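You operate a simulated robot arm through the tools that you are given. There is no shell and no other tool. Be economical: measure what you need, move in short steps, check, and stop when the job is done.

You are at the controls of a simulated two-armed robot. One attempt, no reset.

TASK
Round up the blue spools. At the end: the two blue spools that stand about within 3 m or so of the top of the side table, on tops and shelves, are on the top of the side table; the gold brass block labelled "poems" from the top of the side table is in the green tray; the blue book from the top of the side table is on the shelf under the bench of the blue press; the blue folded cloth from the top of the side table is in the cloth drawer; the gold brass block labelled "travel" from the top of the side table is on the top of the low bench; whatever was shut is shut again. Leave all else as you found it, and nothing knocked over (what rides in a drawer may roll over).

It is judged by the outcome, as a careful person would: the job done as asked, and still so three seconds after it is handed in. It fails if anything else is knocked over, pushed out of place, dropped, spilled or broken. Flat cloth is picked up by pressing the open fingertips on it (5 to 10 N) and closing them slowly along it; thin cloth reads only 2 to 8 mm in the jaws.

THE ROBOT
Two 7-joint arms with fingered hands on one trunk, on a base that drives. Base frame: it is fixed to the floor where the robot stands at the start and does not move with it; the origin is under the middle of the robot, x ahead of it, y to its left, z up. Units: m, rad, N and s.
The left shoulder is at the start at [0.083, 0.125, 1.094], the right one opposite. Places, roughly: top of the side table [-0.1, -1.9, 0.9]; inside of the green tray [-1, -1.8, 0.7]; top of the low bench [-3.5, -2, 0.4]; shelf under the bench of the blue press [-1.5, -1.9, 0.3]; cloth drawer [-2.7, 0.2, 0.7]; inside of the cloth drawer [-2.7, 0.2, 0.7]; blue spool [-1, -1.75, 0.75]; brass block [0.25, -1.75, 1]; book [-0.5, -2, 1]; blue folded cloth [-0.5, -1.75, 1]. Payload 3.6 kg a hand.
The TCP of each hand is the grasp point between the finger pads, 0.03 m short of the fingertips. In the tool frame z runs along the fingers and y along their closing line. The gripper opens to 0.104 m. The gripper's body begins 0.035 m behind the TCP. The gripper is a hand of 4 fingers: y runs from the thumb to the fingers, the wrist lies at [-0.015, -0.104, -0.178] in the tool frame, and closing takes about 1.5 s.
Orientation is that of the tool frame in the base frame, as [roll, pitch, yaw] about the fixed x, y, z axes, in that order (R = Rz(yaw) Ry(pitch) Rx(roll)). With the fingers straight down and the wrist toward the robot, the tool's x, y and z point along [0, 1, 0], [1, 0, 0] and [0, 0, -1] of the base frame.

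THE INTERFACE
- The arms move only by the tool drive_tool. It takes "left_steps", "right_steps" or both (then of equal length, played together; a hand with none holds still); each is a list of rows, each an object of numbers (a shift or turn left out is 0, a gripper value left out holds the last): "ax", "ay", "az": the turn, a rotation vector about the tool's x, y, z in units of 180 degrees (1.0 is 180 degrees); "x", "y", "z": the shift along the tool's x, y, z in units of 300 mm (1.0 is 300 mm); "gripper": the closure in counts, from 0 (fully open) to 255 (shut). In form: [{"ax": .., "ay": .., "az": .., "x": .., "y": .., "z": .., "gripper": ..}, ...]. A call has 1 to 12 rows; each row is the pose to reach, as a shift and turn from the pose commanded when the call began, along the tool's axes at that moment. A call with a number of a shift or a turn outside -1 to 1 is refused whole. A row lasts 0.2 s, in which the tool goes at most 0.05 m and 0.15 rad; a call with a longer step from one row to the next is refused whole, and so is a gripper value outside its range. Where a pose cannot be reached the arm comes as near as it can. A force on the tool above 40 N (or 10 N above the force at the start of the call, whichever is more), or a blocked arm, ends the call early, and 0.2 s more pass. Each finger travels about 0.072 m/s and halts on what it meets, pressing with about 18 N; the grip force reading is that of the motor and also rises with nothing between the fingers. The clock runs only during rows and for 0.2 s after the last one: add rows that repeat a pose to give the fingers time. It gives the time, the measured TCP pose, the force on the tool (base axes), the opening and the grip force at its end, in the units of the frame above (readings bear some noise).
- Cameras (640 x 400 px; columns grow to the right, rows downward): "scene" is now at [0.2037, -0.0201, 1.244]; the picture's right is [-0.22, -0.97, 0.00], its down [-0.39, 0.09, -0.92] and it looks along [0.90, -0.20, -0.40] (base axes); focal length 214 px, centre (320, 200). "left" rides on the left gripper at [-0.061, -0.092, -0.13] in its tool frame; the picture's right is [-0.81, -0.28, 0.52], its down [0.53, -0.71, 0.46] and it looks along [0.24, 0.64, 0.72] (tool axes); focal length 275 px, centre (320, 200). "right" rides on the right gripper at [0.061, -0.092, -0.13] in its tool frame; the picture's right is [-0.81, 0.28, -0.52], its down [-0.53, -0.71, 0.46] and it looks along [-0.24, 0.64, 0.72] (tool axes); focal length 275 px, centre (320, 200).
- camera(camera): a new picture of that camera. No time passes.
- slide_trunk(by): slides the trunk up (or, below 0, down) by that many m; the arms and the scene camera ride with it, the base frame stays. It gives what a move gives, with no picture.
- drive_base(legs): drives the robot by 1 to 6 legs, each [ahead, left, turn to the left] in m, m and rad, along the robot's own axes; the way and the turn of a leg run together, so that a leg with both is an arc; at most 1.5 m and 3.142 rad a leg. The arms and the cameras ride along, it lands a little off, and it stops where it bumps. It gives what a move gives.
- hand_shape(shape, hand): the hand has 4 fingers and takes this shape, open, in about a second: jaw (thumb against the fingers, like two jaws); tri (thumb and two fingers); tip (a fingertip pinch); poke (one finger out to press); point (the index stretched); flat (the hand flat); cup (the hand cupped); fist (a fist). The gripper value then closes the fingers along that shape, each until it touches; the sizes above hold for jaw. It gives what a move gives, with no picture.
- aim_head(pan, tilt): turns the head with the scene camera to pan (to the left, within 1.396 rad either way) and tilt (down, from -0.506 to 1.204), counted from straight ahead of the robot. It gives what a move gives.
- measure_at(camera, pixels): for up to 12 pixels [column, row] of the newest picture of that camera ("zoom" is the newest enlarged one), the place [x, y, z] in the base frame of the surface seen there, good to about 0.002 m. No time passes.
- inspect(camera, box): a new picture of the part [left, top, right, bottom] of that camera's present view, enlarged. No time passes.
- finish_job(): hands the job in; it is judged then, once.

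Go step by step. Measure first, check grasps and placings, and put right what went wrong. The budget is 138 turns and 172 pictures, counting those below and the enlarged ones. Unless the task says otherwise, let go and move clear before handing in, and close with one line.

The tools are called by a JSON object that holds its "fn" and its "kwargs". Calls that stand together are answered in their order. drive_tool: Moves the arms, as the interface text tells. Its arguments: {"type":"object","properties":{"left_steps":{"type":"array","items":{"type":"object","properties":{"ax":{"type":"number"},"ay":{"type":"number"},"az":{"type":"number"},"x":{"type":"number"},"y":{"type":"number"},"z":{"type":"number"},"gripper":{"type":"number"}}}},"right_steps":{"type":"array","items":{"type":"object","properties":{"ax":{"type":"number"},"ay":{"type":"number"},"az":{"type":"number"},"x":{"type":"number"},"y":{"type":"number"},"z":{"type":"number"},"gripper":{"type":"number"}}}}},"required":[]} The other tools are called the same way: slide_trunk (by) slides the trunk up or down; hand_shape (shape, hand) gives the hand a shape; drive_base (legs) drives the base; aim_head (pan, tilt) turns the head that bears the scene camera; camera (camera) takes a picture; measure_at (camera, pixels) gives the place of the surface under pixels of a picture; inspect (camera, box) takes an enlarged picture of a part of a camera's view; finish_job () hands the job in.

At the start:

```text
time: 0.0
left_tool_pos: [0.5551, 0.1727, 1.2132]
left_tool_rot: [3.141, 0.001, 1.569]
left_wrist_force: [-0.3, -0.2, 0.6]
left_opening: 0.1037
left_grasp_force: 0.0
left_shape: jaw
right_tool_pos: [0.4368, -0.223, 1.1395]
right_tool_rot: [3.141, 0.0, 1.57]
right_wrist_force: [0.2, -0.3, -1.1]
right_opening: 0.1036
right_grasp_force: 0.0
right_shape: jaw
trunk travel left (down, up): [-0.325, 0.211]
robot x, y, heading: [0.0007, 0.0001, 0.001]
head pan, tilt: [-0.225, 0.407]
```

scene: 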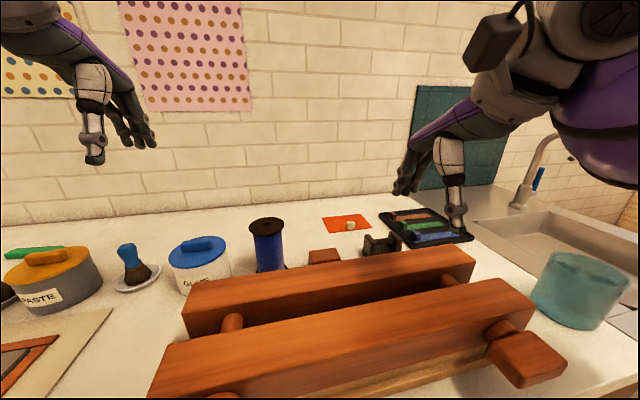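
right: 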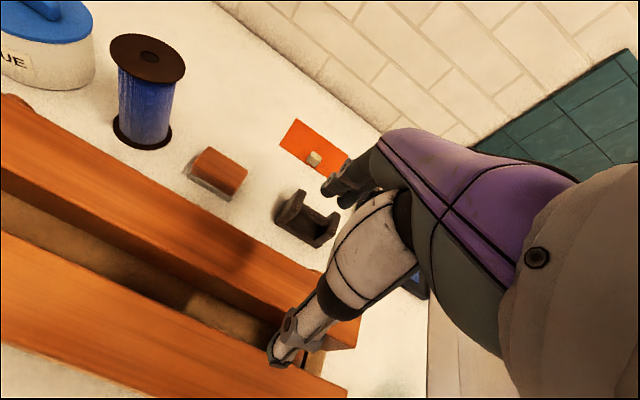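
left: 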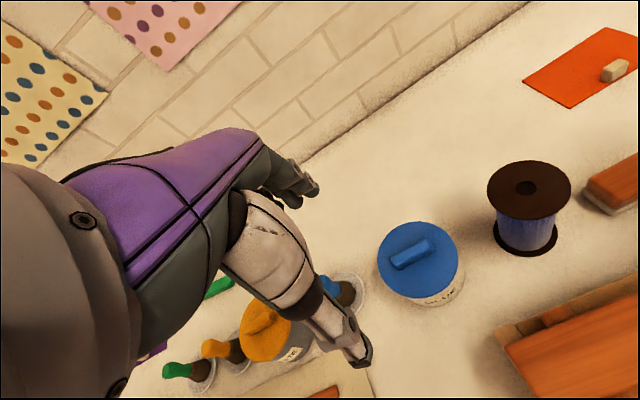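

A blue spool stands on the work surface at scene (268,240). I'll measure it and then look around to the right.

{"fn": "measure_at", "kwargs": {"camera": "scene", "pixels": [[268, 222], [268, 250], [270, 268], [200, 250], [325, 256], [230, 290], [460, 255]]}}

{"fn": "aim_head", "kwargs": {"pan": -1.39, "tilt": 0.35}}

{"fn": "camera", "kwargs": {"camera": "scene"}}

```text
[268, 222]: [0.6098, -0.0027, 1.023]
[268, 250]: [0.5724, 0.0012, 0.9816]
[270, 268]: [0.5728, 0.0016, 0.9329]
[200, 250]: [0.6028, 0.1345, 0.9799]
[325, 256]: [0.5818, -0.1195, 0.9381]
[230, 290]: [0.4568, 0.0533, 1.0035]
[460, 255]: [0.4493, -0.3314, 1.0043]
```

```text
time: 1.4
left_tool_pos: [0.5552, 0.1747, 1.2119]
left_tool_rot: [3.141, -0.001, 1.57]
left_wrist_force: [-0.4, 0.1, -1.1]
left_opening: 0.1037
left_grasp_force: 0.0
left_shape: jaw
right_tool_pos: [0.4354, -0.2224, 1.1397]
right_tool_rot: [-3.141, -0.001, 1.573]
right_wrist_force: [-0.5, 0.0, 1.2]
right_opening: 0.1038
right_grasp_force: 0.0
right_shape: jaw
trunk travel left (down, up): [-0.325, 0.211]
robot x, y, heading: [-0.0004, -0.001, 0.003]
head pan, tilt: [-1.389, 0.351]
```

```text
168 pictures are left
```

scene: 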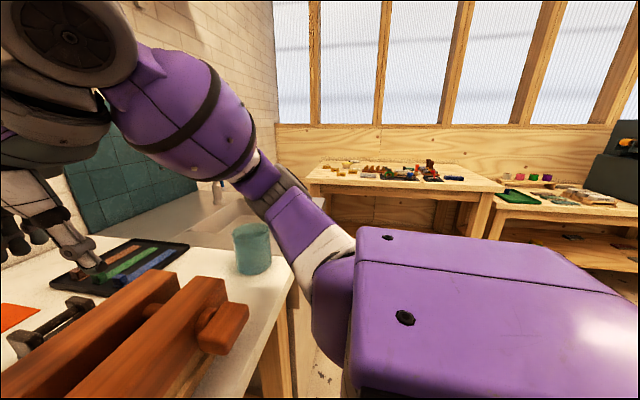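

The spool in front is near [0.61, 0, 0.92–1.02]. The tables to the right show at (400,170) and (560,200). I'll enlarge these and measure the spool with the left camera.

{"fn": "inspect", "kwargs": {"camera": "scene", "box": [300, 120, 640, 300]}}

{"fn": "camera", "kwargs": {"camera": "left"}}

{"fn": "measure_at", "kwargs": {"camera": "left", "pixels": [[490, 190], [568, 190], [530, 162], [528, 215], [500, 235], [555, 235], [528, 254], [526, 225], [470, 210], [590, 225]]}}

{"fn": "measure_at", "kwargs": {"camera": "zoom", "pixels": [[60, 120], [300, 135], [160, 110], [260, 100], [400, 150], [500, 160], [430, 115]]}}

```text
1.88 times, centred on (470, 210) of scene
```

zoom: 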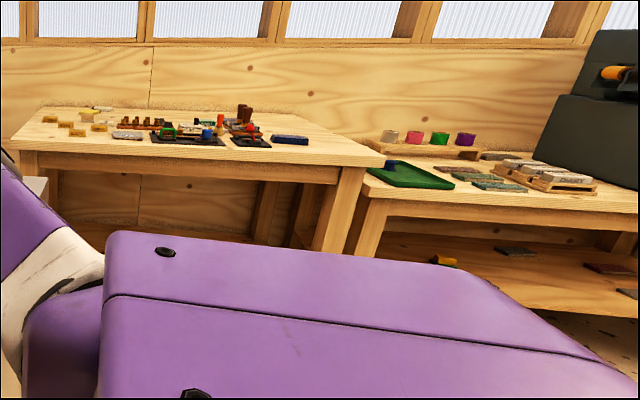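

```text
166 pictures are left
```

left: 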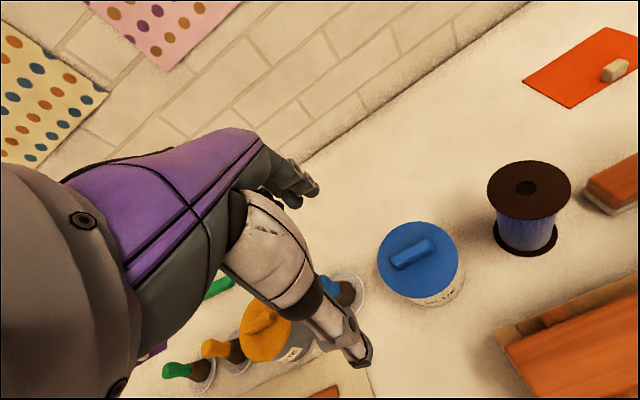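

```text
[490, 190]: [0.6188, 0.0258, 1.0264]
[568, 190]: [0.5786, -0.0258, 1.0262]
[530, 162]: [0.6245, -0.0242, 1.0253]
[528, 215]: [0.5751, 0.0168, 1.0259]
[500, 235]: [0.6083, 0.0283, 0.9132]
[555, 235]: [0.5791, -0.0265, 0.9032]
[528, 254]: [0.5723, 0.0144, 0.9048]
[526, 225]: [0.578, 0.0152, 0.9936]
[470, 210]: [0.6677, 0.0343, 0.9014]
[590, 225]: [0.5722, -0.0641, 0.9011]
```

```text
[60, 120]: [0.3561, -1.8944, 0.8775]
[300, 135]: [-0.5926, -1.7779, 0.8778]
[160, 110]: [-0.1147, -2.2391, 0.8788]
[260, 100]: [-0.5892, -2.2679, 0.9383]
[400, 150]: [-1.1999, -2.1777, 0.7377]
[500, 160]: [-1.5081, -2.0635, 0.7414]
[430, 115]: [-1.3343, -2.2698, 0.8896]
```

The spool's centre is [0.600, -0.001], its rim about 0.066 wide and its top at 1.026. I'll move the left hand above it, go down partly, and look.

{"fn": "drive_tool", "kwargs": {"left_steps": [{"x": -0.15, "y": 0.04, "gripper": 0}, {"x": -0.3, "y": 0.08}, {"x": -0.45, "y": 0.12}, {"x": -0.586, "y": 0.15}, {"x": -0.586, "y": 0.15, "z": 0.15}, {"x": -0.586, "y": 0.15, "z": 0.3}, {"x": -0.586, "y": 0.15, "z": 0.38}, {"x": -0.586, "y": 0.15, "z": 0.38}]}}

{"fn": "camera", "kwargs": {"camera": "left"}}

{"fn": "aim_head", "kwargs": {"pan": -0.1, "tilt": 0.45}}

{"fn": "camera", "kwargs": {"camera": "scene"}}

```text
time: 3.2
left_tool_pos: [0.6017, -0.0013, 1.0983]
left_tool_rot: [-3.141, -0.001, 1.571]
left_wrist_force: [0.6, -0.8, -0.5]
left_opening: 0.1037
left_grasp_force: 0.0
left_shape: jaw
right_tool_pos: [0.4359, -0.2224, 1.1389]
right_tool_rot: [3.14, 0.001, 1.571]
right_wrist_force: [-0.2, 0.3, 0.3]
right_opening: 0.1037
right_grasp_force: 0.0
right_shape: jaw
trunk travel left (down, up): [-0.325, 0.211]
robot x, y, heading: [-0.0002, 0.0021, 0.001]
head pan, tilt: [-1.389, 0.351]
```

```text
165 pictures are left
```

left: 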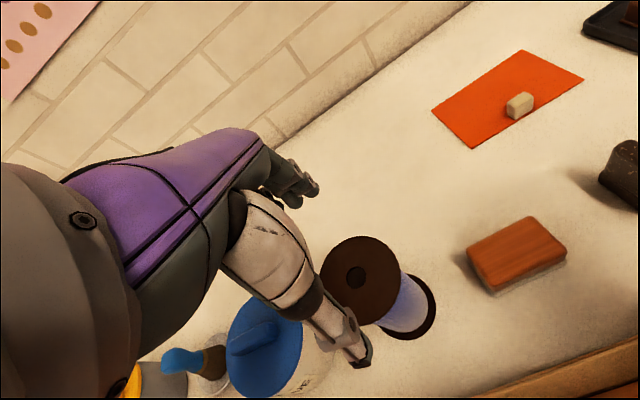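

```text
time: 4.6
left_tool_pos: [0.6003, -0.0024, 1.0991]
left_tool_rot: [3.141, -0.001, 1.572]
left_wrist_force: [0.2, 0.3, 0.2]
left_opening: 0.1039
left_grasp_force: 0.1
left_shape: jaw
right_tool_pos: [0.4357, -0.2228, 1.1384]
right_tool_rot: [-3.141, 0.0, 1.571]
right_wrist_force: [-0.1, -0.5, 0.2]
right_opening: 0.1039
right_grasp_force: 0.1
right_shape: jaw
trunk travel left (down, up): [-0.325, 0.211]
robot x, y, heading: [-0.001, -0.0015, 0.005]
head pan, tilt: [-0.099, 0.45]
```

```text
164 pictures are left
```

scene: 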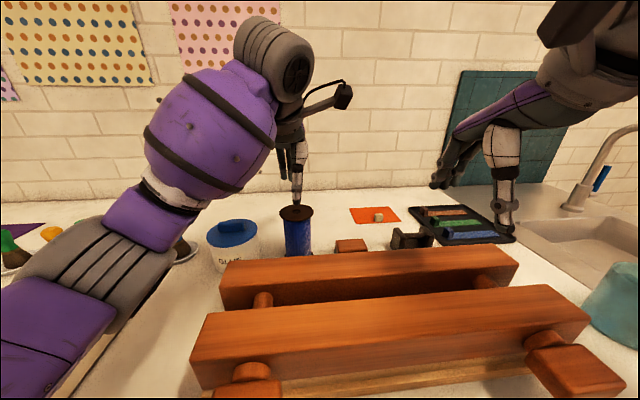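

The hand is centred over the spool at (296,215). I'll descend to z about 1.005, close, and lift.

{"fn": "drive_tool", "kwargs": {"left_steps": [{"z": 0.16}, {"z": 0.31}, {"z": 0.31, "gripper": 0}, {"z": 0.31, "gripper": 100}, {"z": 0.31, "gripper": 180}, {"z": 0.31, "gripper": 255}, {"z": 0.31, "gripper": 255}, {"z": 0.31, "gripper": 255}, {"z": 0.31, "gripper": 255}, {"z": 0.31, "gripper": 255}]}}

{"fn": "camera", "kwargs": {"camera": "left"}}

```text
time: 6.8
left_tool_pos: [0.6012, -0.0009, 1.006]
left_tool_rot: [-3.141, -0.001, 1.57]
left_wrist_force: [-1.4, -0.4, -0.5]
left_opening: 0.05
left_grasp_force: 18.1
left_shape: jaw
right_tool_pos: [0.4357, -0.2224, 1.1391]
right_tool_rot: [-3.141, -0.001, 1.57]
right_wrist_force: [1.1, -0.1, 0.1]
right_opening: 0.1038
right_grasp_force: 0.1
right_shape: jaw
trunk travel left (down, up): [-0.325, 0.211]
robot x, y, heading: [-0.0006, -0.0019, 0.005]
head pan, tilt: [-0.099, 0.45]
```

```text
163 pictures are left
```

left: 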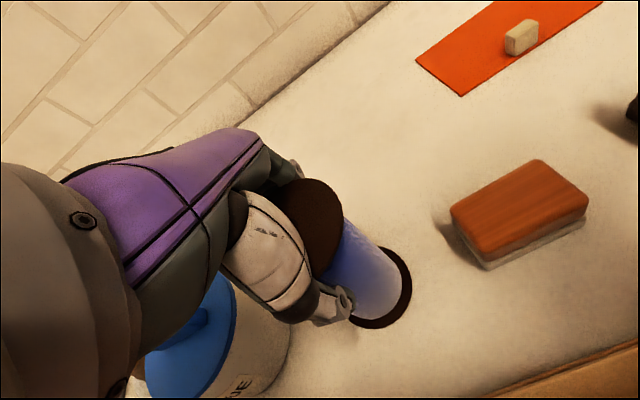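

The opening reads 0.050 with the fingertips hooked under the flange. I'll lift it.

{"fn": "drive_tool", "kwargs": {"left_steps": [{"z": -0.1}, {"z": -0.25}, {"z": -0.4}, {"z": -0.55}, {"z": -0.67}, {"z": -0.67}]}}

{"fn": "camera", "kwargs": {"camera": "left"}}

{"fn": "camera", "kwargs": {"camera": "scene"}}

```text
time: 8.2
left_tool_pos: [0.6, -0.0025, 1.2063]
left_tool_rot: [3.141, -0.002, 1.572]
left_wrist_force: [0.0, 0.9, -1.0]
left_opening: 0.0499
left_grasp_force: 18.0
left_shape: jaw
right_tool_pos: [0.4361, -0.2217, 1.1387]
right_tool_rot: [-3.141, 0.001, 1.571]
right_wrist_force: [-0.1, 0.8, -0.5]
right_opening: 0.1039
right_grasp_force: 0.1
right_shape: jaw
trunk travel left (down, up): [-0.325, 0.211]
robot x, y, heading: [0.0008, 0.0012, -0.001]
head pan, tilt: [-0.099, 0.45]
```

```text
162 pictures are left
```

left: 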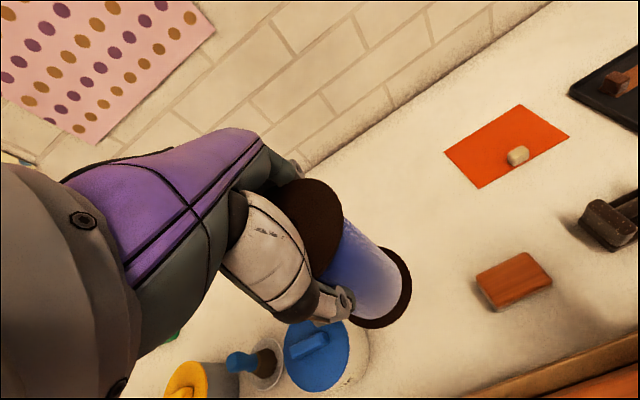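

```text
161 pictures are left
```

scene: 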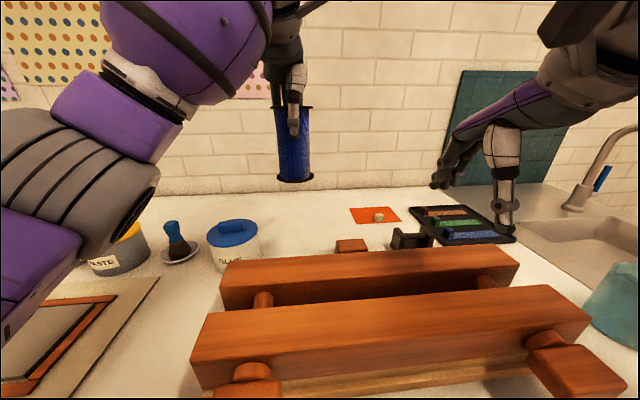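

The spool is held. I'll back off from the counter and turn right to face the side table.

{"fn": "drive_base", "kwargs": {"legs": [[-0.5, 0, 0], [0, 0, -1.571]]}}

{"fn": "aim_head", "kwargs": {"pan": 0.0, "tilt": 0.3}}

{"fn": "camera", "kwargs": {"camera": "scene"}}

```text
time: 15.0
left_tool_pos: [-0.5083, -0.6005, 1.2066]
left_tool_rot: [-3.141, 0.0, -0.005]
left_wrist_force: [0.1, 0.1, -1.5]
left_opening: 0.0497
left_grasp_force: 17.8
left_shape: jaw
right_tool_pos: [-0.7257, -0.4346, 1.1382]
right_tool_rot: [-3.141, -0.001, -0.003]
right_wrist_force: [0.1, 0.1, 0.1]
right_opening: 0.1036
right_grasp_force: 0.1
right_shape: jaw
trunk travel left (down, up): [-0.325, 0.211]
robot x, y, heading: [-0.5017, 0.0002, -1.572]
head pan, tilt: [-0.099, 0.45]
```

```text
time: 15.7
left_tool_pos: [-0.5074, -0.6001, 1.2065]
left_tool_rot: [3.141, -0.001, -0.004]
left_wrist_force: [-0.3, 0.3, -2.5]
left_opening: 0.0496
left_grasp_force: 17.5
left_shape: jaw
right_tool_pos: [-0.7268, -0.4346, 1.139]
right_tool_rot: [-3.141, 0.001, -0.003]
right_wrist_force: [-0.5, -0.7, -0.5]
right_opening: 0.1037
right_grasp_force: 0.1
right_shape: jaw
trunk travel left (down, up): [-0.325, 0.211]
robot x, y, heading: [-0.5006, 0.0035, -1.581]
head pan, tilt: [0.0, 0.3]
```

```text
160 pictures are left
```

scene: 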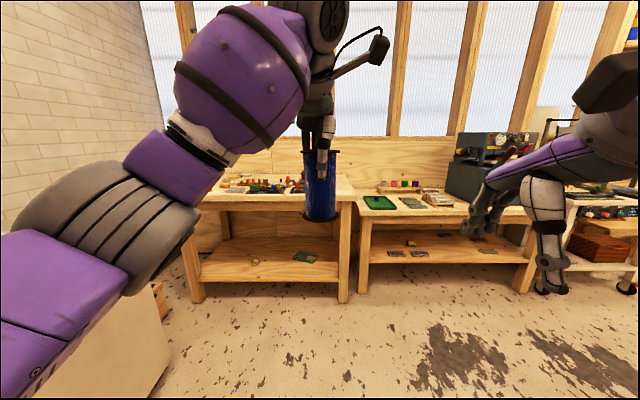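

The table lies at (270,190) ahead. I'll measure its edges and the neighbouring table before driving in.

{"fn": "measure_at", "kwargs": {"camera": "scene", "pixels": [[345, 198], [250, 202], [350, 178], [228, 190], [370, 216], [525, 216], [395, 183], [380, 202], [413, 200], [470, 258]]}}

{"fn": "inspect", "kwargs": {"camera": "scene", "box": [200, 160, 540, 280]}}

```text
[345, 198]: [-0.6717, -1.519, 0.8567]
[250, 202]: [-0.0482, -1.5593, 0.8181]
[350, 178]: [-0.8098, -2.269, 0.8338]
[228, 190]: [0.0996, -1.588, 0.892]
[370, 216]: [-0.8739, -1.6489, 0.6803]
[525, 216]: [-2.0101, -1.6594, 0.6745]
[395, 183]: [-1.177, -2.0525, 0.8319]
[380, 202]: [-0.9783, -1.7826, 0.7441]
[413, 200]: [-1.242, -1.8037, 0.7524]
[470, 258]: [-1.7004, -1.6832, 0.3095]
```

```text
1.88 times, centred on (370, 220) of scene
```

zoom: 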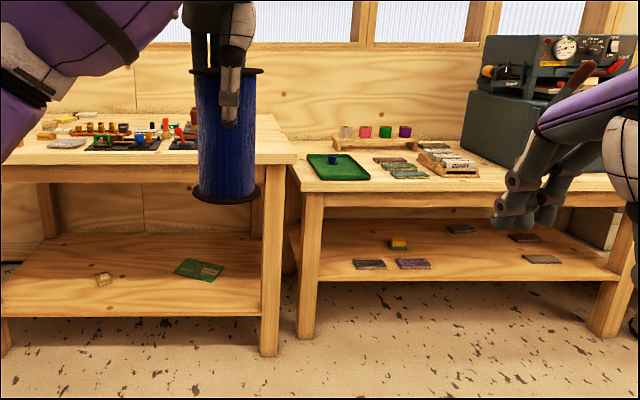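

The side table's front edge is y≈-1.52 and its top is at 0.878. The press bench stands beside it, with the green tray at (338,166) in the zoom holding a small blue thing. I'll drive closer.

{"fn": "drive_base", "kwargs": {"legs": [[0.95, 0.35, 0.01]]}}

{"fn": "aim_head", "kwargs": {"pan": 0.0, "tilt": 0.6}}

{"fn": "camera", "kwargs": {"camera": "scene"}}

{"fn": "camera", "kwargs": {"camera": "right"}}

{"fn": "camera", "kwargs": {"camera": "left"}}

```text
time: 21.0
left_tool_pos: [-0.1612, -1.551, 1.2071]
left_tool_rot: [3.141, 0.0, -0.003]
left_wrist_force: [-0.3, -0.1, -2.0]
left_opening: 0.0494
left_grasp_force: 18.4
left_shape: jaw
right_tool_pos: [-0.3818, -1.3858, 1.1402]
right_tool_rot: [3.141, 0.0, 0.0]
right_wrist_force: [0.2, -0.1, 0.9]
right_opening: 0.1035
right_grasp_force: 0.0
right_shape: jaw
trunk travel left (down, up): [-0.325, 0.211]
robot x, y, heading: [-0.1538, -0.9496, -1.575]
head pan, tilt: [0.0, 0.3]
```

```text
time: 21.8
left_tool_pos: [-0.1617, -1.5514, 1.2075]
left_tool_rot: [3.141, 0.0, -0.001]
left_wrist_force: [-0.1, -0.6, -1.5]
left_opening: 0.0498
left_grasp_force: 17.6
left_shape: jaw
right_tool_pos: [-0.3807, -1.3864, 1.1389]
right_tool_rot: [-3.141, 0.0, -0.002]
right_wrist_force: [-0.6, 0.2, -0.2]
right_opening: 0.1037
right_grasp_force: 0.0
right_shape: jaw
trunk travel left (down, up): [-0.325, 0.211]
robot x, y, heading: [-0.1579, -0.9535, -1.575]
head pan, tilt: [0.0, 0.6]
```

```text
158 pictures are left
```

scene: 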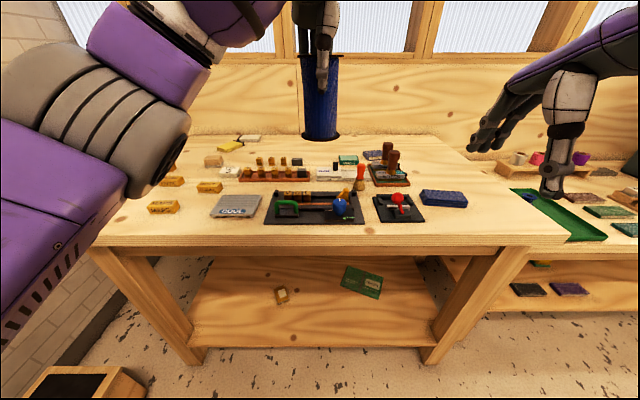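

```text
157 pictures are left
```

right: 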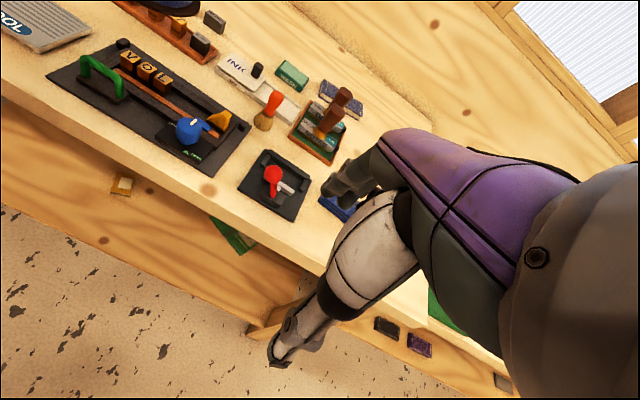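

```text
156 pictures are left
```

left: 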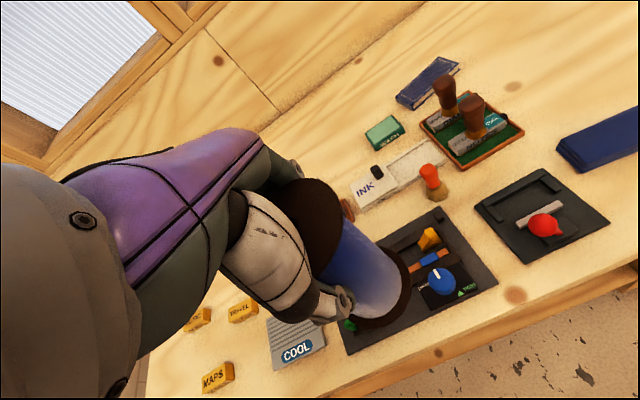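

The table top is cluttered but free at the back right (scene (450,160)). I'll enlarge it and measure.

{"fn": "inspect", "kwargs": {"camera": "scene", "box": [130, 120, 330, 245]}}

{"fn": "measure_at", "kwargs": {"camera": "zoom", "pixels": [[100, 277], [260, 215], [130, 195], [140, 155], [270, 130], [320, 80], [390, 60], [150, 110]]}}

{"fn": "measure_at", "kwargs": {"camera": "scene", "pixels": [[424, 190], [467, 194], [465, 207], [424, 204], [440, 165], [480, 175], [410, 180], [362, 156], [384, 155], [450, 150], [420, 145], [500, 200]]}}

{"fn": "inspect", "kwargs": {"camera": "scene", "box": [320, 120, 520, 245]}}

```text
3.20 times, centred on (230, 182) of scene
```

zoom: 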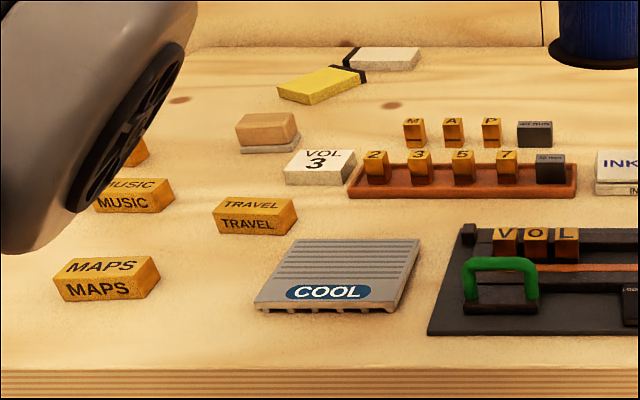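

```text
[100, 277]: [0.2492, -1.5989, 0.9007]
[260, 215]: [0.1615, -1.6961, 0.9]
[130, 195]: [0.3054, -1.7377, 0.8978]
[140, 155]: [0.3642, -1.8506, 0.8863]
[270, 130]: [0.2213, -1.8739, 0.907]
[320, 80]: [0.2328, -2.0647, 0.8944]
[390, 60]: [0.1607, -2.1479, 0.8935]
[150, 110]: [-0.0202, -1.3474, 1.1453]
```

```text
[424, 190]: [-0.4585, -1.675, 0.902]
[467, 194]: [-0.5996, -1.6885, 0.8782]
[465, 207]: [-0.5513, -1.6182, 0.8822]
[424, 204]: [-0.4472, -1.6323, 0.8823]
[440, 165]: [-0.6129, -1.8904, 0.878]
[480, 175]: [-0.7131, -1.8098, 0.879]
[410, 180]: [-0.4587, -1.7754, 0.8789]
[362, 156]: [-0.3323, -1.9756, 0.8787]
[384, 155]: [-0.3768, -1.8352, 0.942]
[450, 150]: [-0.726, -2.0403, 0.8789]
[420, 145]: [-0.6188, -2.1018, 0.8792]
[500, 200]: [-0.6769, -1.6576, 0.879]
```

```text
3.20 times, centred on (420, 182) of scene
```

zoom: 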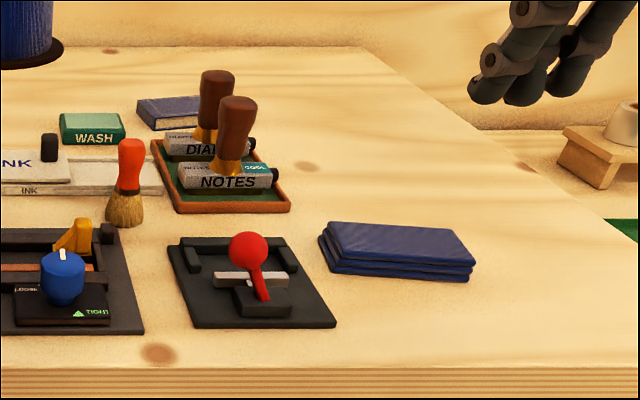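

The cloth is at about [-0.52,-1.65], the book behind NOTES, TRAVEL at [0.16,-1.70], and the area around [-0.62,-1.88] is free. I'll drive so the left hand can place the spool there.

{"fn": "drive_base", "kwargs": {"legs": [[0.2, -0.56, 0.0]]}}

{"fn": "camera", "kwargs": {"camera": "scene"}}

```text
time: 25.1
left_tool_pos: [-0.7268, -1.7471, 1.2067]
left_tool_rot: [3.141, 0.0, -0.007]
left_wrist_force: [-0.1, 0.6, -1.4]
left_opening: 0.0497
left_grasp_force: 17.4
left_shape: jaw
right_tool_pos: [-0.946, -1.5803, 1.1395]
right_tool_rot: [-3.141, 0.001, -0.007]
right_wrist_force: [0.0, 1.0, 0.0]
right_opening: 0.1038
right_grasp_force: 0.1
right_shape: jaw
trunk travel left (down, up): [-0.325, 0.211]
robot x, y, heading: [-0.7194, -1.1478, -1.585]
head pan, tilt: [0.0, 0.6]
```

```text
153 pictures are left
```

scene: 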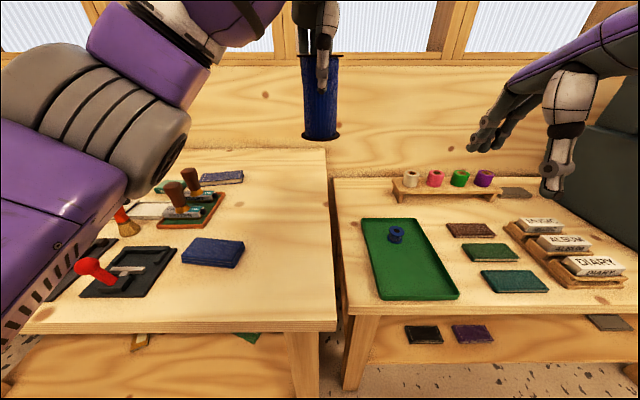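

The hand and spool are clear of everything. I'll carry it to [-0.62,-1.87] and lower to just above the top.

{"fn": "drive_tool", "kwargs": {"left_steps": [{"x": 0.1, "y": 0.1}, {"x": 0.2, "y": 0.2}, {"x": 0.3, "y": 0.3}, {"x": 0.357, "y": 0.41}, {"x": 0.357, "y": 0.41, "z": 0.15}, {"x": 0.357, "y": 0.41, "z": 0.3}, {"x": 0.357, "y": 0.41, "z": 0.45}, {"x": 0.357, "y": 0.41, "z": 0.6}, {"x": 0.357, "y": 0.41, "z": 0.7}, {"x": 0.357, "y": 0.41, "z": 0.72}, {"x": 0.357, "y": 0.41, "z": 0.72}]}}

{"fn": "camera", "kwargs": {"camera": "scene"}}

{"fn": "camera", "kwargs": {"camera": "left"}}

```text
time: 27.5
left_tool_pos: [-0.6217, -1.8709, 0.9899]
left_tool_rot: [-3.141, -0.001, -0.008]
left_wrist_force: [0.0, -0.1, -1.2]
left_opening: 0.0499
left_grasp_force: 18.3
left_shape: jaw
left hand out of reach, approached as far as the arm can: row 4
right_tool_pos: [-0.9459, -1.5806, 1.1396]
right_tool_rot: [3.141, -0.001, -0.007]
right_wrist_force: [-0.1, 0.9, 0.2]
right_opening: 0.1037
right_grasp_force: 0.0
right_shape: jaw
trunk travel left (down, up): [-0.325, 0.211]
robot x, y, heading: [-0.7169, -1.1473, -1.575]
head pan, tilt: [0.0, 0.6]
```

```text
152 pictures are left
```

scene: 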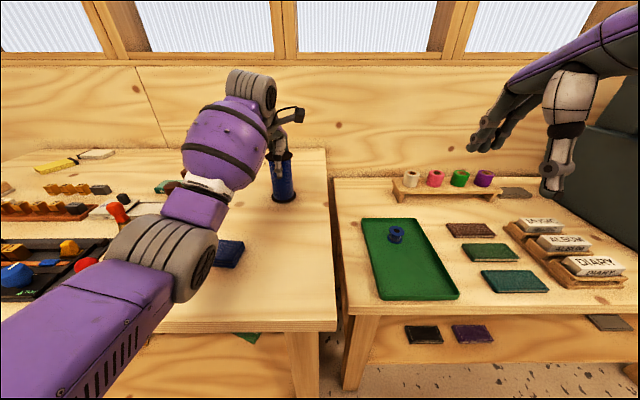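

```text
151 pictures are left
```

left: 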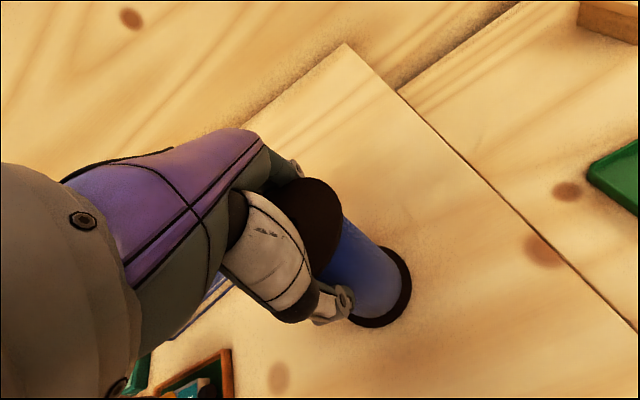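

The spool is about 6 mm above the top and well inside the edge. I'll lower to contact and then open.

{"fn": "drive_tool", "kwargs": {"left_steps": [{"z": 0.01}, {"z": 0.017}, {"z": 0.02}, {"z": 0.022}]}}

```text
time: 28.5
left_tool_pos: [-0.6211, -1.8695, 0.9862]
left_tool_rot: [3.139, -0.001, -0.008]
left_wrist_force: [-0.1, 1.5, 5.5]
left_opening: 0.0494
left_grasp_force: 18.5
left_shape: jaw
right_tool_pos: [-0.9454, -1.5789, 1.1385]
right_tool_rot: [3.14, 0.0, -0.007]
right_wrist_force: [0.5, 0.1, -0.8]
right_opening: 0.1037
right_grasp_force: 0.2
right_shape: jaw
trunk travel left (down, up): [-0.325, 0.211]
robot x, y, heading: [-0.7192, -1.1434, -1.577]
head pan, tilt: [0.0, 0.6]
```

It touches the top (5.5 N). I'll open and rise.

{"fn": "drive_tool", "kwargs": {"left_steps": [{"z": 0.0, "gripper": 170}, {"gripper": 90}, {"gripper": 0}, {"gripper": 0}, {"gripper": 0}, {"gripper": 0}, {"gripper": 0}, {"z": -0.15}, {"z": -0.3}, {"z": -0.45}, {"z": -0.6}, {"z": -0.6}]}}

{"fn": "camera", "kwargs": {"camera": "scene"}}

{"fn": "camera", "kwargs": {"camera": "left"}}

```text
time: 31.1
left_tool_pos: [-0.6201, -1.8704, 1.1646]
left_tool_rot: [-3.141, 0.001, -0.007]
left_wrist_force: [-0.6, 0.2, 0.3]
left_opening: 0.1037
left_grasp_force: 0.2
left_shape: jaw
right_tool_pos: [-0.9453, -1.582, 1.1375]
right_tool_rot: [-3.14, 0.0, -0.006]
right_wrist_force: [0.3, -0.4, 0.6]
right_opening: 0.1036
right_grasp_force: 0.0
right_shape: jaw
trunk travel left (down, up): [-0.325, 0.211]
robot x, y, heading: [-0.7176, -1.1433, -1.579]
head pan, tilt: [0.0, 0.6]
```

```text
150 pictures are left
```

scene: 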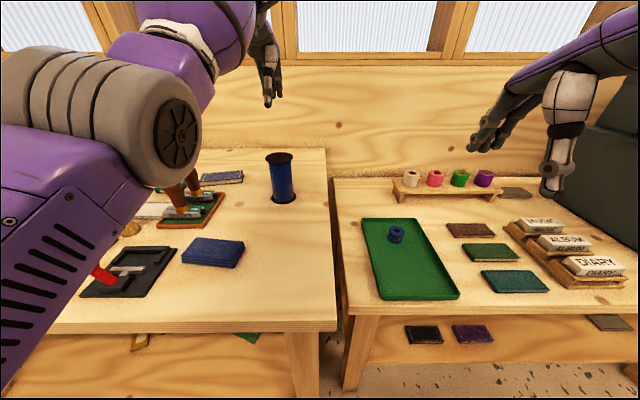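

```text
149 pictures are left
```

left: 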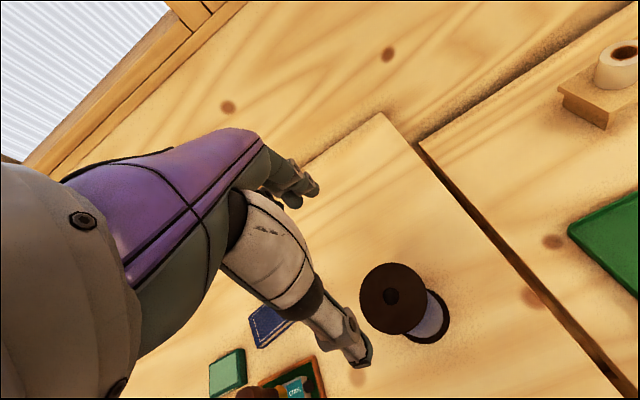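

Spool 1 stands upright. Now I'll inspect the small blue thing in the green tray at (396,235).

{"fn": "inspect", "kwargs": {"camera": "scene", "box": [340, 160, 500, 310]}}

{"fn": "measure_at", "kwargs": {"camera": "scene", "pixels": [[396, 229], [396, 240], [396, 243], [389, 234], [403, 234], [370, 240], [420, 270], [365, 222], [380, 298], [457, 293], [420, 220], [396, 264]]}}

{"fn": "camera", "kwargs": {"camera": "right"}}

```text
2.67 times, centred on (420, 235) of scene
```

zoom: 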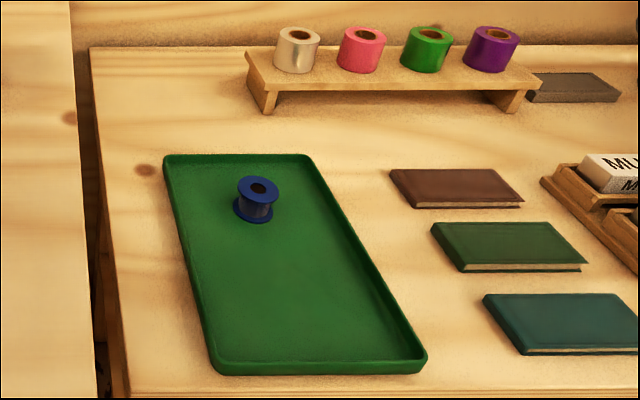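

```text
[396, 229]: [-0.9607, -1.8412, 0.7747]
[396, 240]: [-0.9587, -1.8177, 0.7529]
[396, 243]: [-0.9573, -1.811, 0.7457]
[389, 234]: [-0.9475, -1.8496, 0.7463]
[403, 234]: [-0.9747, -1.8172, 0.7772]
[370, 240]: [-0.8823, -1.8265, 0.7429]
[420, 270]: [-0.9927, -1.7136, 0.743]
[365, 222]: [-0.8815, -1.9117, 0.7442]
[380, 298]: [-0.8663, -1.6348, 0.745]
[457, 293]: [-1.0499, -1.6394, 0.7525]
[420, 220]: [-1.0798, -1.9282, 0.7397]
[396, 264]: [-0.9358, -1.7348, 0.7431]
```

```text
147 pictures are left
```

right: 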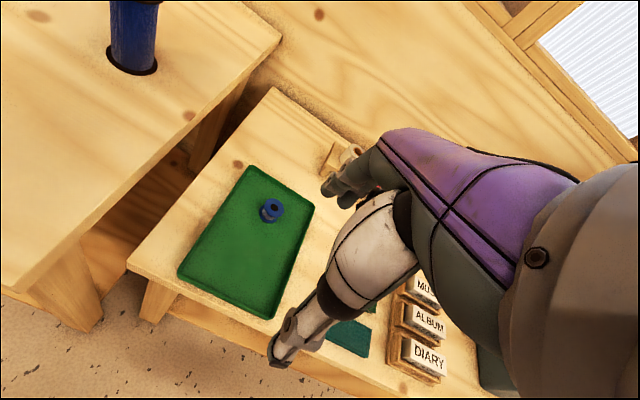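

The small blue spool sits at [-0.960,-1.832], z 0.743–0.776, about 0.032 wide. I'll bring the right hand above it and down to z≈0.86, then check.

{"fn": "drive_tool", "kwargs": {"right_steps": [{"y": 0.15}, {"y": 0.3}, {"y": 0.45}, {"y": 0.6}, {"y": 0.75, "x": -0.05}, {"y": 0.833, "x": -0.05}, {"y": 0.833, "x": -0.05, "z": 0.15}, {"y": 0.833, "x": -0.05, "z": 0.3}, {"y": 0.833, "x": -0.05, "z": 0.45}, {"y": 0.833, "x": -0.05, "z": 0.6}, {"y": 0.833, "x": -0.05, "z": 0.75}, {"y": 0.833, "x": -0.05, "z": 0.93}]}}

```text
refused: row 12 steps farther than a row can; nothing moved
```

{"fn": "drive_tool", "kwargs": {"right_steps": [{"y": 0.15}, {"y": 0.3}, {"y": 0.45}, {"y": 0.6}, {"y": 0.75, "x": -0.05}, {"y": 0.833, "x": -0.05}, {"y": 0.833, "x": -0.05, "z": 0.15}, {"y": 0.833, "x": -0.05, "z": 0.3}, {"y": 0.833, "x": -0.05, "z": 0.45}, {"y": 0.833, "x": -0.05, "z": 0.6}, {"y": 0.833, "x": -0.05, "z": 0.75}, {"y": 0.833, "x": -0.05, "z": 0.9}]}}

{"fn": "camera", "kwargs": {"camera": "right"}}

{"fn": "camera", "kwargs": {"camera": "scene"}}

```text
time: 33.7
left_tool_pos: [-0.6201, -1.8698, 1.1642]
left_tool_rot: [-3.14, -0.001, -0.006]
left_wrist_force: [0.7, 0.7, 0.7]
left_opening: 0.1038
left_grasp_force: 0.1
left_shape: jaw
right_tool_pos: [-0.9629, -1.8311, 0.8692]
right_tool_rot: [3.141, 0.0, -0.006]
right_wrist_force: [0.7, 0.2, -0.8]
right_opening: 0.1037
right_grasp_force: 0.0
right_shape: jaw
trunk travel left (down, up): [-0.325, 0.211]
robot x, y, heading: [-0.7182, -1.144, -1.577]
head pan, tilt: [0.0, 0.6]
```

```text
146 pictures are left
```

right: 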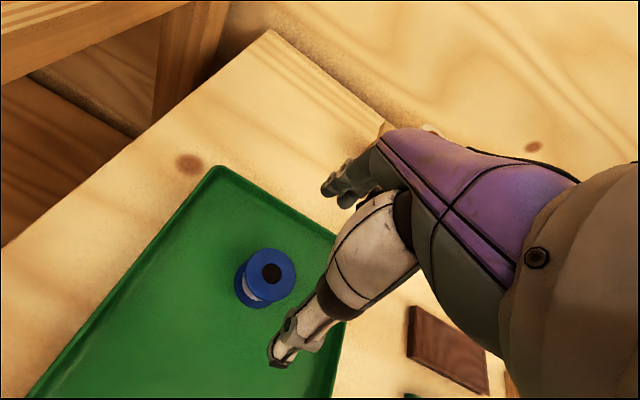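

```text
145 pictures are left
```

scene: 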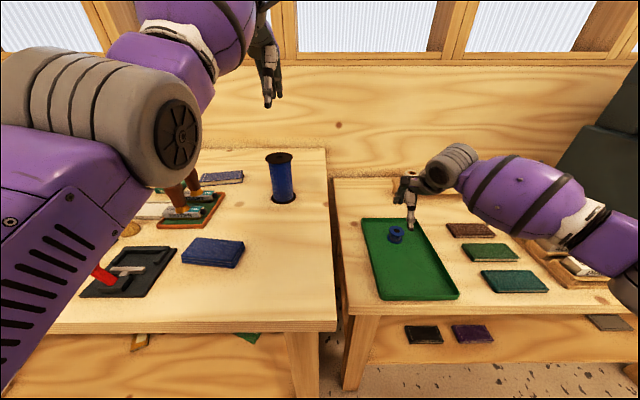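

The hand hangs over the tray; I'll refine the spool's centre in the right picture at (278,272).

{"fn": "measure_at", "kwargs": {"camera": "right", "pixels": [[262, 278], [293, 275], [276, 252], [280, 293], [240, 300], [250, 285], [265, 300], [200, 300]]}}

```text
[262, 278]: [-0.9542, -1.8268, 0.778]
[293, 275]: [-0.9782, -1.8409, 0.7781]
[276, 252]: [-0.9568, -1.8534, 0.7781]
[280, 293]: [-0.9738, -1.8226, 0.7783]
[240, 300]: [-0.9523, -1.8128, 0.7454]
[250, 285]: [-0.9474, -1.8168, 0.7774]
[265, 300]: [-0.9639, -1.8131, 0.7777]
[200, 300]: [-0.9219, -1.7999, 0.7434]
```

The centre is about [-0.962,-1.834] and the diameter 0.04. I'll go down to TCP z≈0.781 and close.

{"fn": "drive_tool", "kwargs": {"right_steps": [{"y": 0.01, "z": 0.15}, {"y": 0.01, "z": 0.29}, {"y": 0.01, "z": 0.29}, {"y": 0.01, "z": 0.29, "gripper": 90}, {"y": 0.01, "z": 0.29, "gripper": 150}, {"y": 0.01, "z": 0.29, "gripper": 200}, {"y": 0.01, "z": 0.29, "gripper": 255}, {"y": 0.01, "z": 0.29}, {"y": 0.01, "z": 0.29}, {"y": 0.01, "z": 0.29}, {"y": 0.01, "z": 0.29}, {"y": 0.01, "z": 0.29}]}}

{"fn": "camera", "kwargs": {"camera": "right"}}

```text
time: 36.3
left_tool_pos: [-0.6204, -1.8693, 1.1636]
left_tool_rot: [3.141, 0.001, -0.007]
left_wrist_force: [-0.5, -0.6, 0.2]
left_opening: 0.1037
left_grasp_force: 0.1
left_shape: jaw
right_tool_pos: [-0.9627, -1.8334, 0.7828]
right_tool_rot: [3.139, -0.001, -0.007]
right_wrist_force: [-0.3, -0.7, 0.1]
right_opening: 0.0358
right_grasp_force: 17.6
right_shape: jaw
trunk travel left (down, up): [-0.325, 0.211]
robot x, y, heading: [-0.7204, -1.1446, -1.581]
head pan, tilt: [0.0, 0.6]
```

```text
144 pictures are left
```

right: 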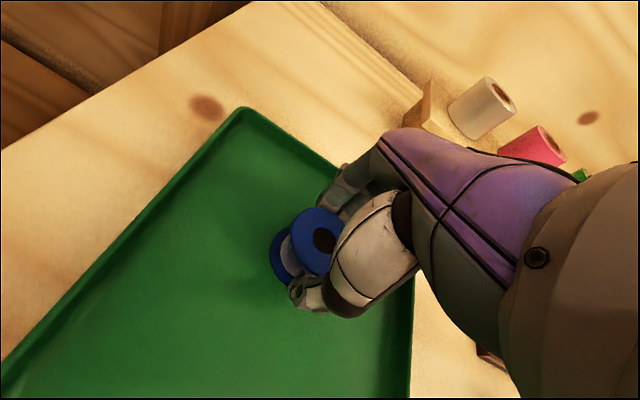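

Gripped (0.036 opening). I'll lift it clear and measure the side table's right edge.

{"fn": "drive_tool", "kwargs": {"right_steps": [{"z": -0.1}, {"z": -0.25}, {"z": -0.4}, {"z": -0.55}, {"z": -0.7}, {"z": -0.85}, {"z": -1.0}, {"z": -1.0}], "left_steps": [{"z": -0.05}, {"z": -0.15}, {"z": -0.15}, {"z": -0.15}, {"z": -0.15}, {"z": -0.15}, {"z": -0.15}, {"z": -0.15}]}}

{"fn": "camera", "kwargs": {"camera": "scene"}}

{"fn": "measure_at", "kwargs": {"camera": "scene", "pixels": [[320, 180], [322, 200], [324, 220], [326, 250], [328, 280], [330, 310], [243, 243], [236, 267], [185, 257], [195, 239], [270, 240], [300, 240]]}}

{"fn": "camera", "kwargs": {"camera": "right"}}

```text
time: 38.1
left_tool_pos: [-0.6196, -1.8592, 1.2022]
left_tool_rot: [3.141, 0.002, -0.006]
left_wrist_force: [-0.3, -0.6, -0.6]
left_opening: 0.1038
left_grasp_force: 0.1
left_shape: jaw
left hand out of reach, approached as far as the arm can: row 2, 3, 4, 5, 6, 7, 8
right_tool_pos: [-0.9629, -1.8326, 1.0837]
right_tool_rot: [-3.141, -0.001, -0.006]
right_wrist_force: [0.2, 1.3, 0.0]
right_opening: 0.0357
right_grasp_force: 18.8
right_shape: jaw
trunk travel left (down, up): [-0.325, 0.211]
robot x, y, heading: [-0.7205, -1.1478, -1.58]
head pan, tilt: [0.0, 0.6]
```

```text
143 pictures are left
```

scene: 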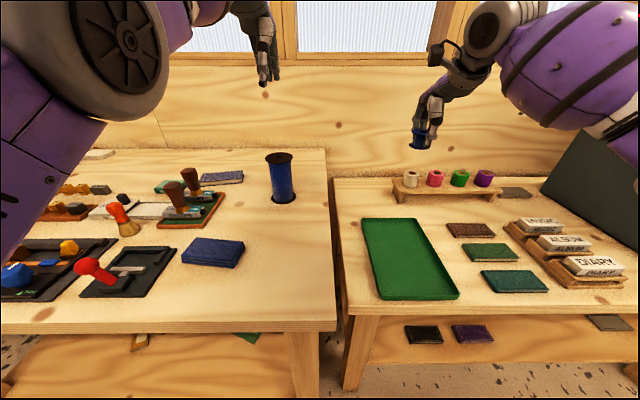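

```text
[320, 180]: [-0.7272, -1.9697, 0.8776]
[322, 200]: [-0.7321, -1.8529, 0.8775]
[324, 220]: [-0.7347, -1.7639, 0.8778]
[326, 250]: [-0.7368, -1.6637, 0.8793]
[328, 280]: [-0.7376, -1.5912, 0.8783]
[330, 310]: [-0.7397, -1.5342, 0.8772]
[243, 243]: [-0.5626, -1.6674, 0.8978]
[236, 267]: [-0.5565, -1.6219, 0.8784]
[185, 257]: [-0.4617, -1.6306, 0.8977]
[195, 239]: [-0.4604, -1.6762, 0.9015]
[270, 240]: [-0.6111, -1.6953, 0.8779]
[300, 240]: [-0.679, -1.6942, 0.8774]
```

```text
142 pictures are left
```

right: 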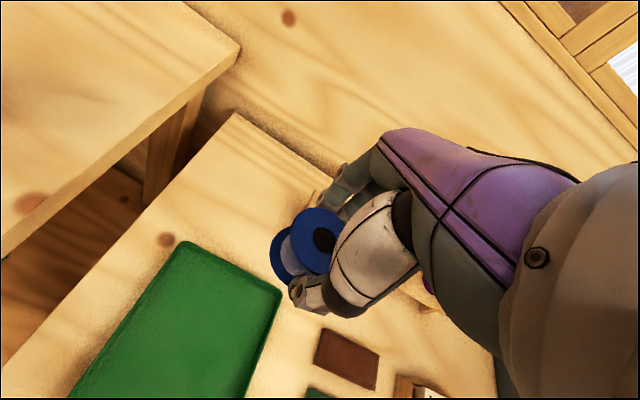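

The table edge is at x≈-0.735, and [-0.66,-1.735] is free between the cloth and spool 1. I'll shift the base so the right hand is above it.

{"fn": "drive_base", "kwargs": {"legs": [[-0.098, 0.303, 0.0]]}}

{"fn": "camera", "kwargs": {"camera": "right"}}

```text
time: 40.3
left_tool_pos: [-0.313, -1.7645, 1.2044]
left_tool_rot: [-3.141, -0.001, -0.009]
left_wrist_force: [0.0, -0.2, 0.0]
left_opening: 0.1038
left_grasp_force: 0.1
left_shape: jaw
right_tool_pos: [-0.6573, -1.7382, 1.0831]
right_tool_rot: [3.139, 0.001, -0.009]
right_wrist_force: [0.7, -0.1, 0.0]
right_opening: 0.0359
right_grasp_force: 18.1
right_shape: jaw
trunk travel left (down, up): [-0.325, 0.211]
robot x, y, heading: [-0.4124, -1.0524, -1.577]
head pan, tilt: [0.0, 0.6]
```

```text
141 pictures are left
```

right: 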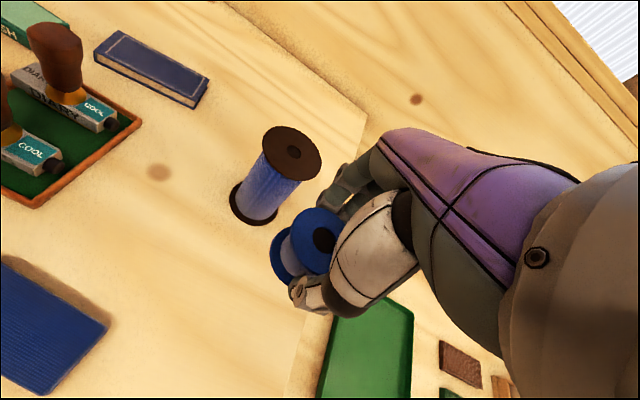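

The spool is at [-0.657,-1.738]. I'll come 2 cm toward the robot to keep clear of spool 1 and lower to just above contact.

{"fn": "drive_tool", "kwargs": {"right_steps": [{"y": -0.075}, {"y": -0.075, "z": 0.15}, {"y": -0.075, "z": 0.3}, {"y": -0.075, "z": 0.45}, {"y": -0.075, "z": 0.52}, {"y": -0.075, "z": 0.535}, {"y": -0.075, "z": 0.545}, {"y": -0.075, "z": 0.552}, {"y": -0.075, "z": 0.557}]}}

{"fn": "camera", "kwargs": {"camera": "right"}}

```text
time: 42.3
left_tool_pos: [-0.3129, -1.764, 1.2033]
left_tool_rot: [3.141, 0.0, -0.009]
left_wrist_force: [0.0, 0.1, 0.0]
left_opening: 0.1037
left_grasp_force: 0.1
left_shape: jaw
right_tool_pos: [-0.657, -1.7162, 0.9169]
right_tool_rot: [3.14, 0.0, -0.008]
right_wrist_force: [0.7, 1.3, 2.3]
right_opening: 0.0357
right_grasp_force: 18.5
right_shape: jaw
trunk travel left (down, up): [-0.325, 0.211]
robot x, y, heading: [-0.4108, -1.0515, -1.577]
head pan, tilt: [0.0, 0.6]
```

```text
140 pictures are left
```

right: 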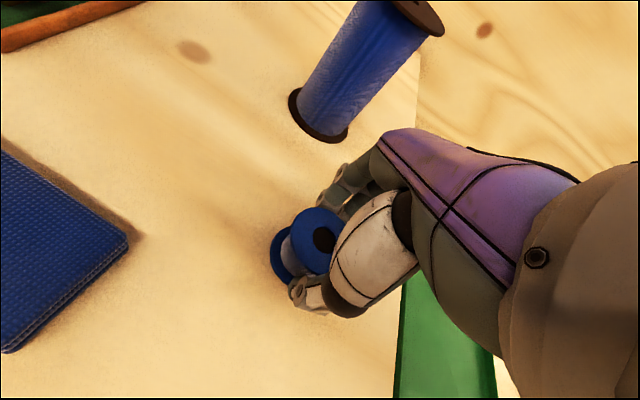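

It touches (2.3 N). I'll open partly (about 0.06) and rise straight up.

{"fn": "drive_tool", "kwargs": {"right_steps": [{"gripper": 160}, {"gripper": 130}, {"gripper": 100}, {"gripper": 100}, {"gripper": 90}, {"gripper": 90}, {"z": -0.08}, {"z": -0.2}, {"z": -0.35}, {"z": -0.5}, {"z": -0.65}, {"z": -0.7}]}}

{"fn": "camera", "kwargs": {"camera": "scene"}}

{"fn": "camera", "kwargs": {"camera": "right"}}

```text
time: 44.9
left_tool_pos: [-0.3133, -1.7659, 1.2026]
left_tool_rot: [3.141, 0.0, -0.009]
left_wrist_force: [0.0, 0.8, -0.2]
left_opening: 0.1039
left_grasp_force: 0.1
left_shape: jaw
right_tool_pos: [-0.6566, -1.7162, 1.1269]
right_tool_rot: [-3.141, -0.001, -0.008]
right_wrist_force: [-0.9, -0.2, 0.1]
right_opening: 0.0669
right_grasp_force: 0.0
right_shape: jaw
trunk travel left (down, up): [-0.325, 0.211]
robot x, y, heading: [-0.4153, -1.0554, -1.578]
head pan, tilt: [0.0, 0.6]
```

```text
139 pictures are left
```

scene: 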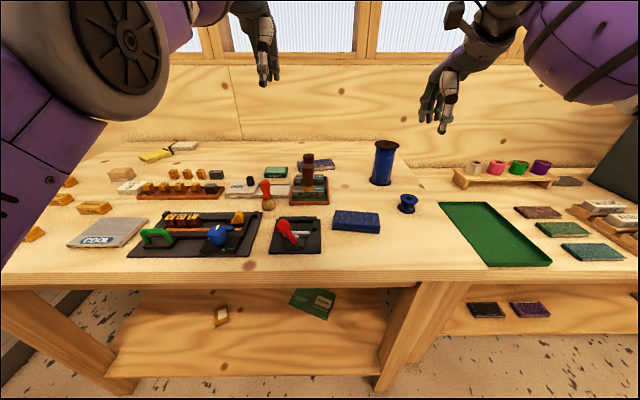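

```text
138 pictures are left
```

right: 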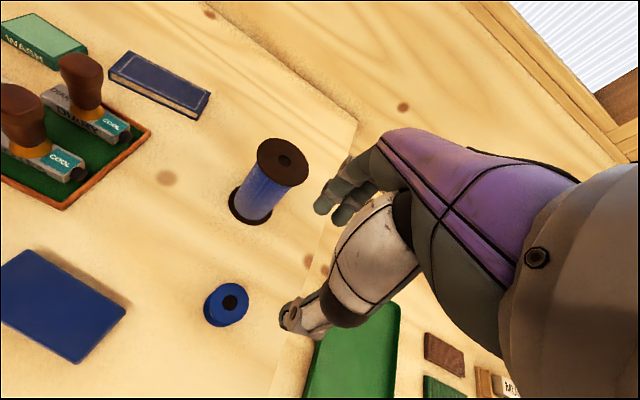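

Both spools stand on the side table. Now I'll shift left to see the gold blocks at (60–95,200).

{"fn": "drive_base", "kwargs": {"legs": [[0, 0.4, 0.0]]}}

{"fn": "aim_head", "kwargs": {"pan": 0.15, "tilt": 0.7}}

{"fn": "camera", "kwargs": {"camera": "scene"}}

{"fn": "camera", "kwargs": {"camera": "left"}}

```text
time: 47.4
left_tool_pos: [0.0855, -1.7693, 1.2036]
left_tool_rot: [-3.141, 0.0, -0.009]
left_wrist_force: [0.3, 0.3, 1.2]
left_opening: 0.1039
left_grasp_force: 0.0
left_shape: jaw
right_tool_pos: [-0.2588, -1.7191, 1.1253]
right_tool_rot: [-3.141, 0.001, -0.011]
right_wrist_force: [0.0, 0.3, -0.8]
right_opening: 0.0668
right_grasp_force: 0.0
right_shape: jaw
trunk travel left (down, up): [-0.325, 0.211]
robot x, y, heading: [-0.0139, -1.0539, -1.58]
head pan, tilt: [0.0, 0.6]
```

```text
time: 48.1
left_tool_pos: [0.0843, -1.7684, 1.2019]
left_tool_rot: [-3.141, -0.001, -0.012]
left_wrist_force: [-0.5, -0.6, 0.6]
left_opening: 0.1036
left_grasp_force: 0.1
left_shape: jaw
right_tool_pos: [-0.2598, -1.7195, 1.1266]
right_tool_rot: [-3.141, -0.001, -0.01]
right_wrist_force: [0.4, 0.2, 0.4]
right_opening: 0.0669
right_grasp_force: 0.1
right_shape: jaw
trunk travel left (down, up): [-0.325, 0.211]
robot x, y, heading: [-0.0113, -1.0526, -1.577]
head pan, tilt: [0.15, 0.7]
```

```text
137 pictures are left
```

scene: 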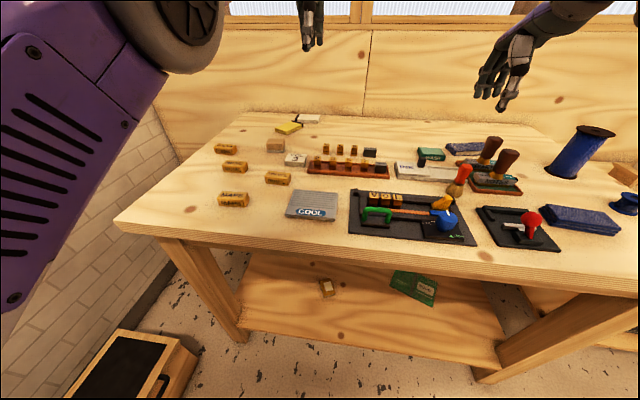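

```text
136 pictures are left
```

left: 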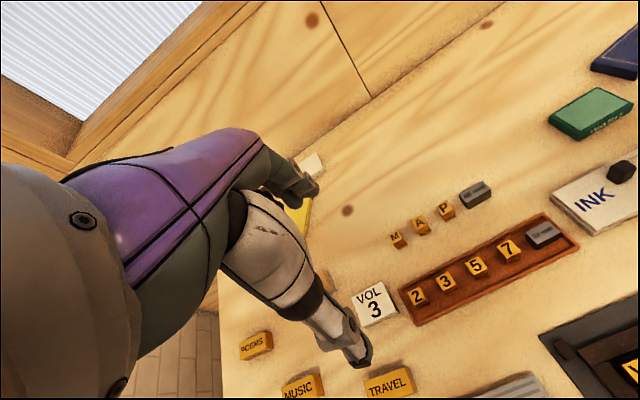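

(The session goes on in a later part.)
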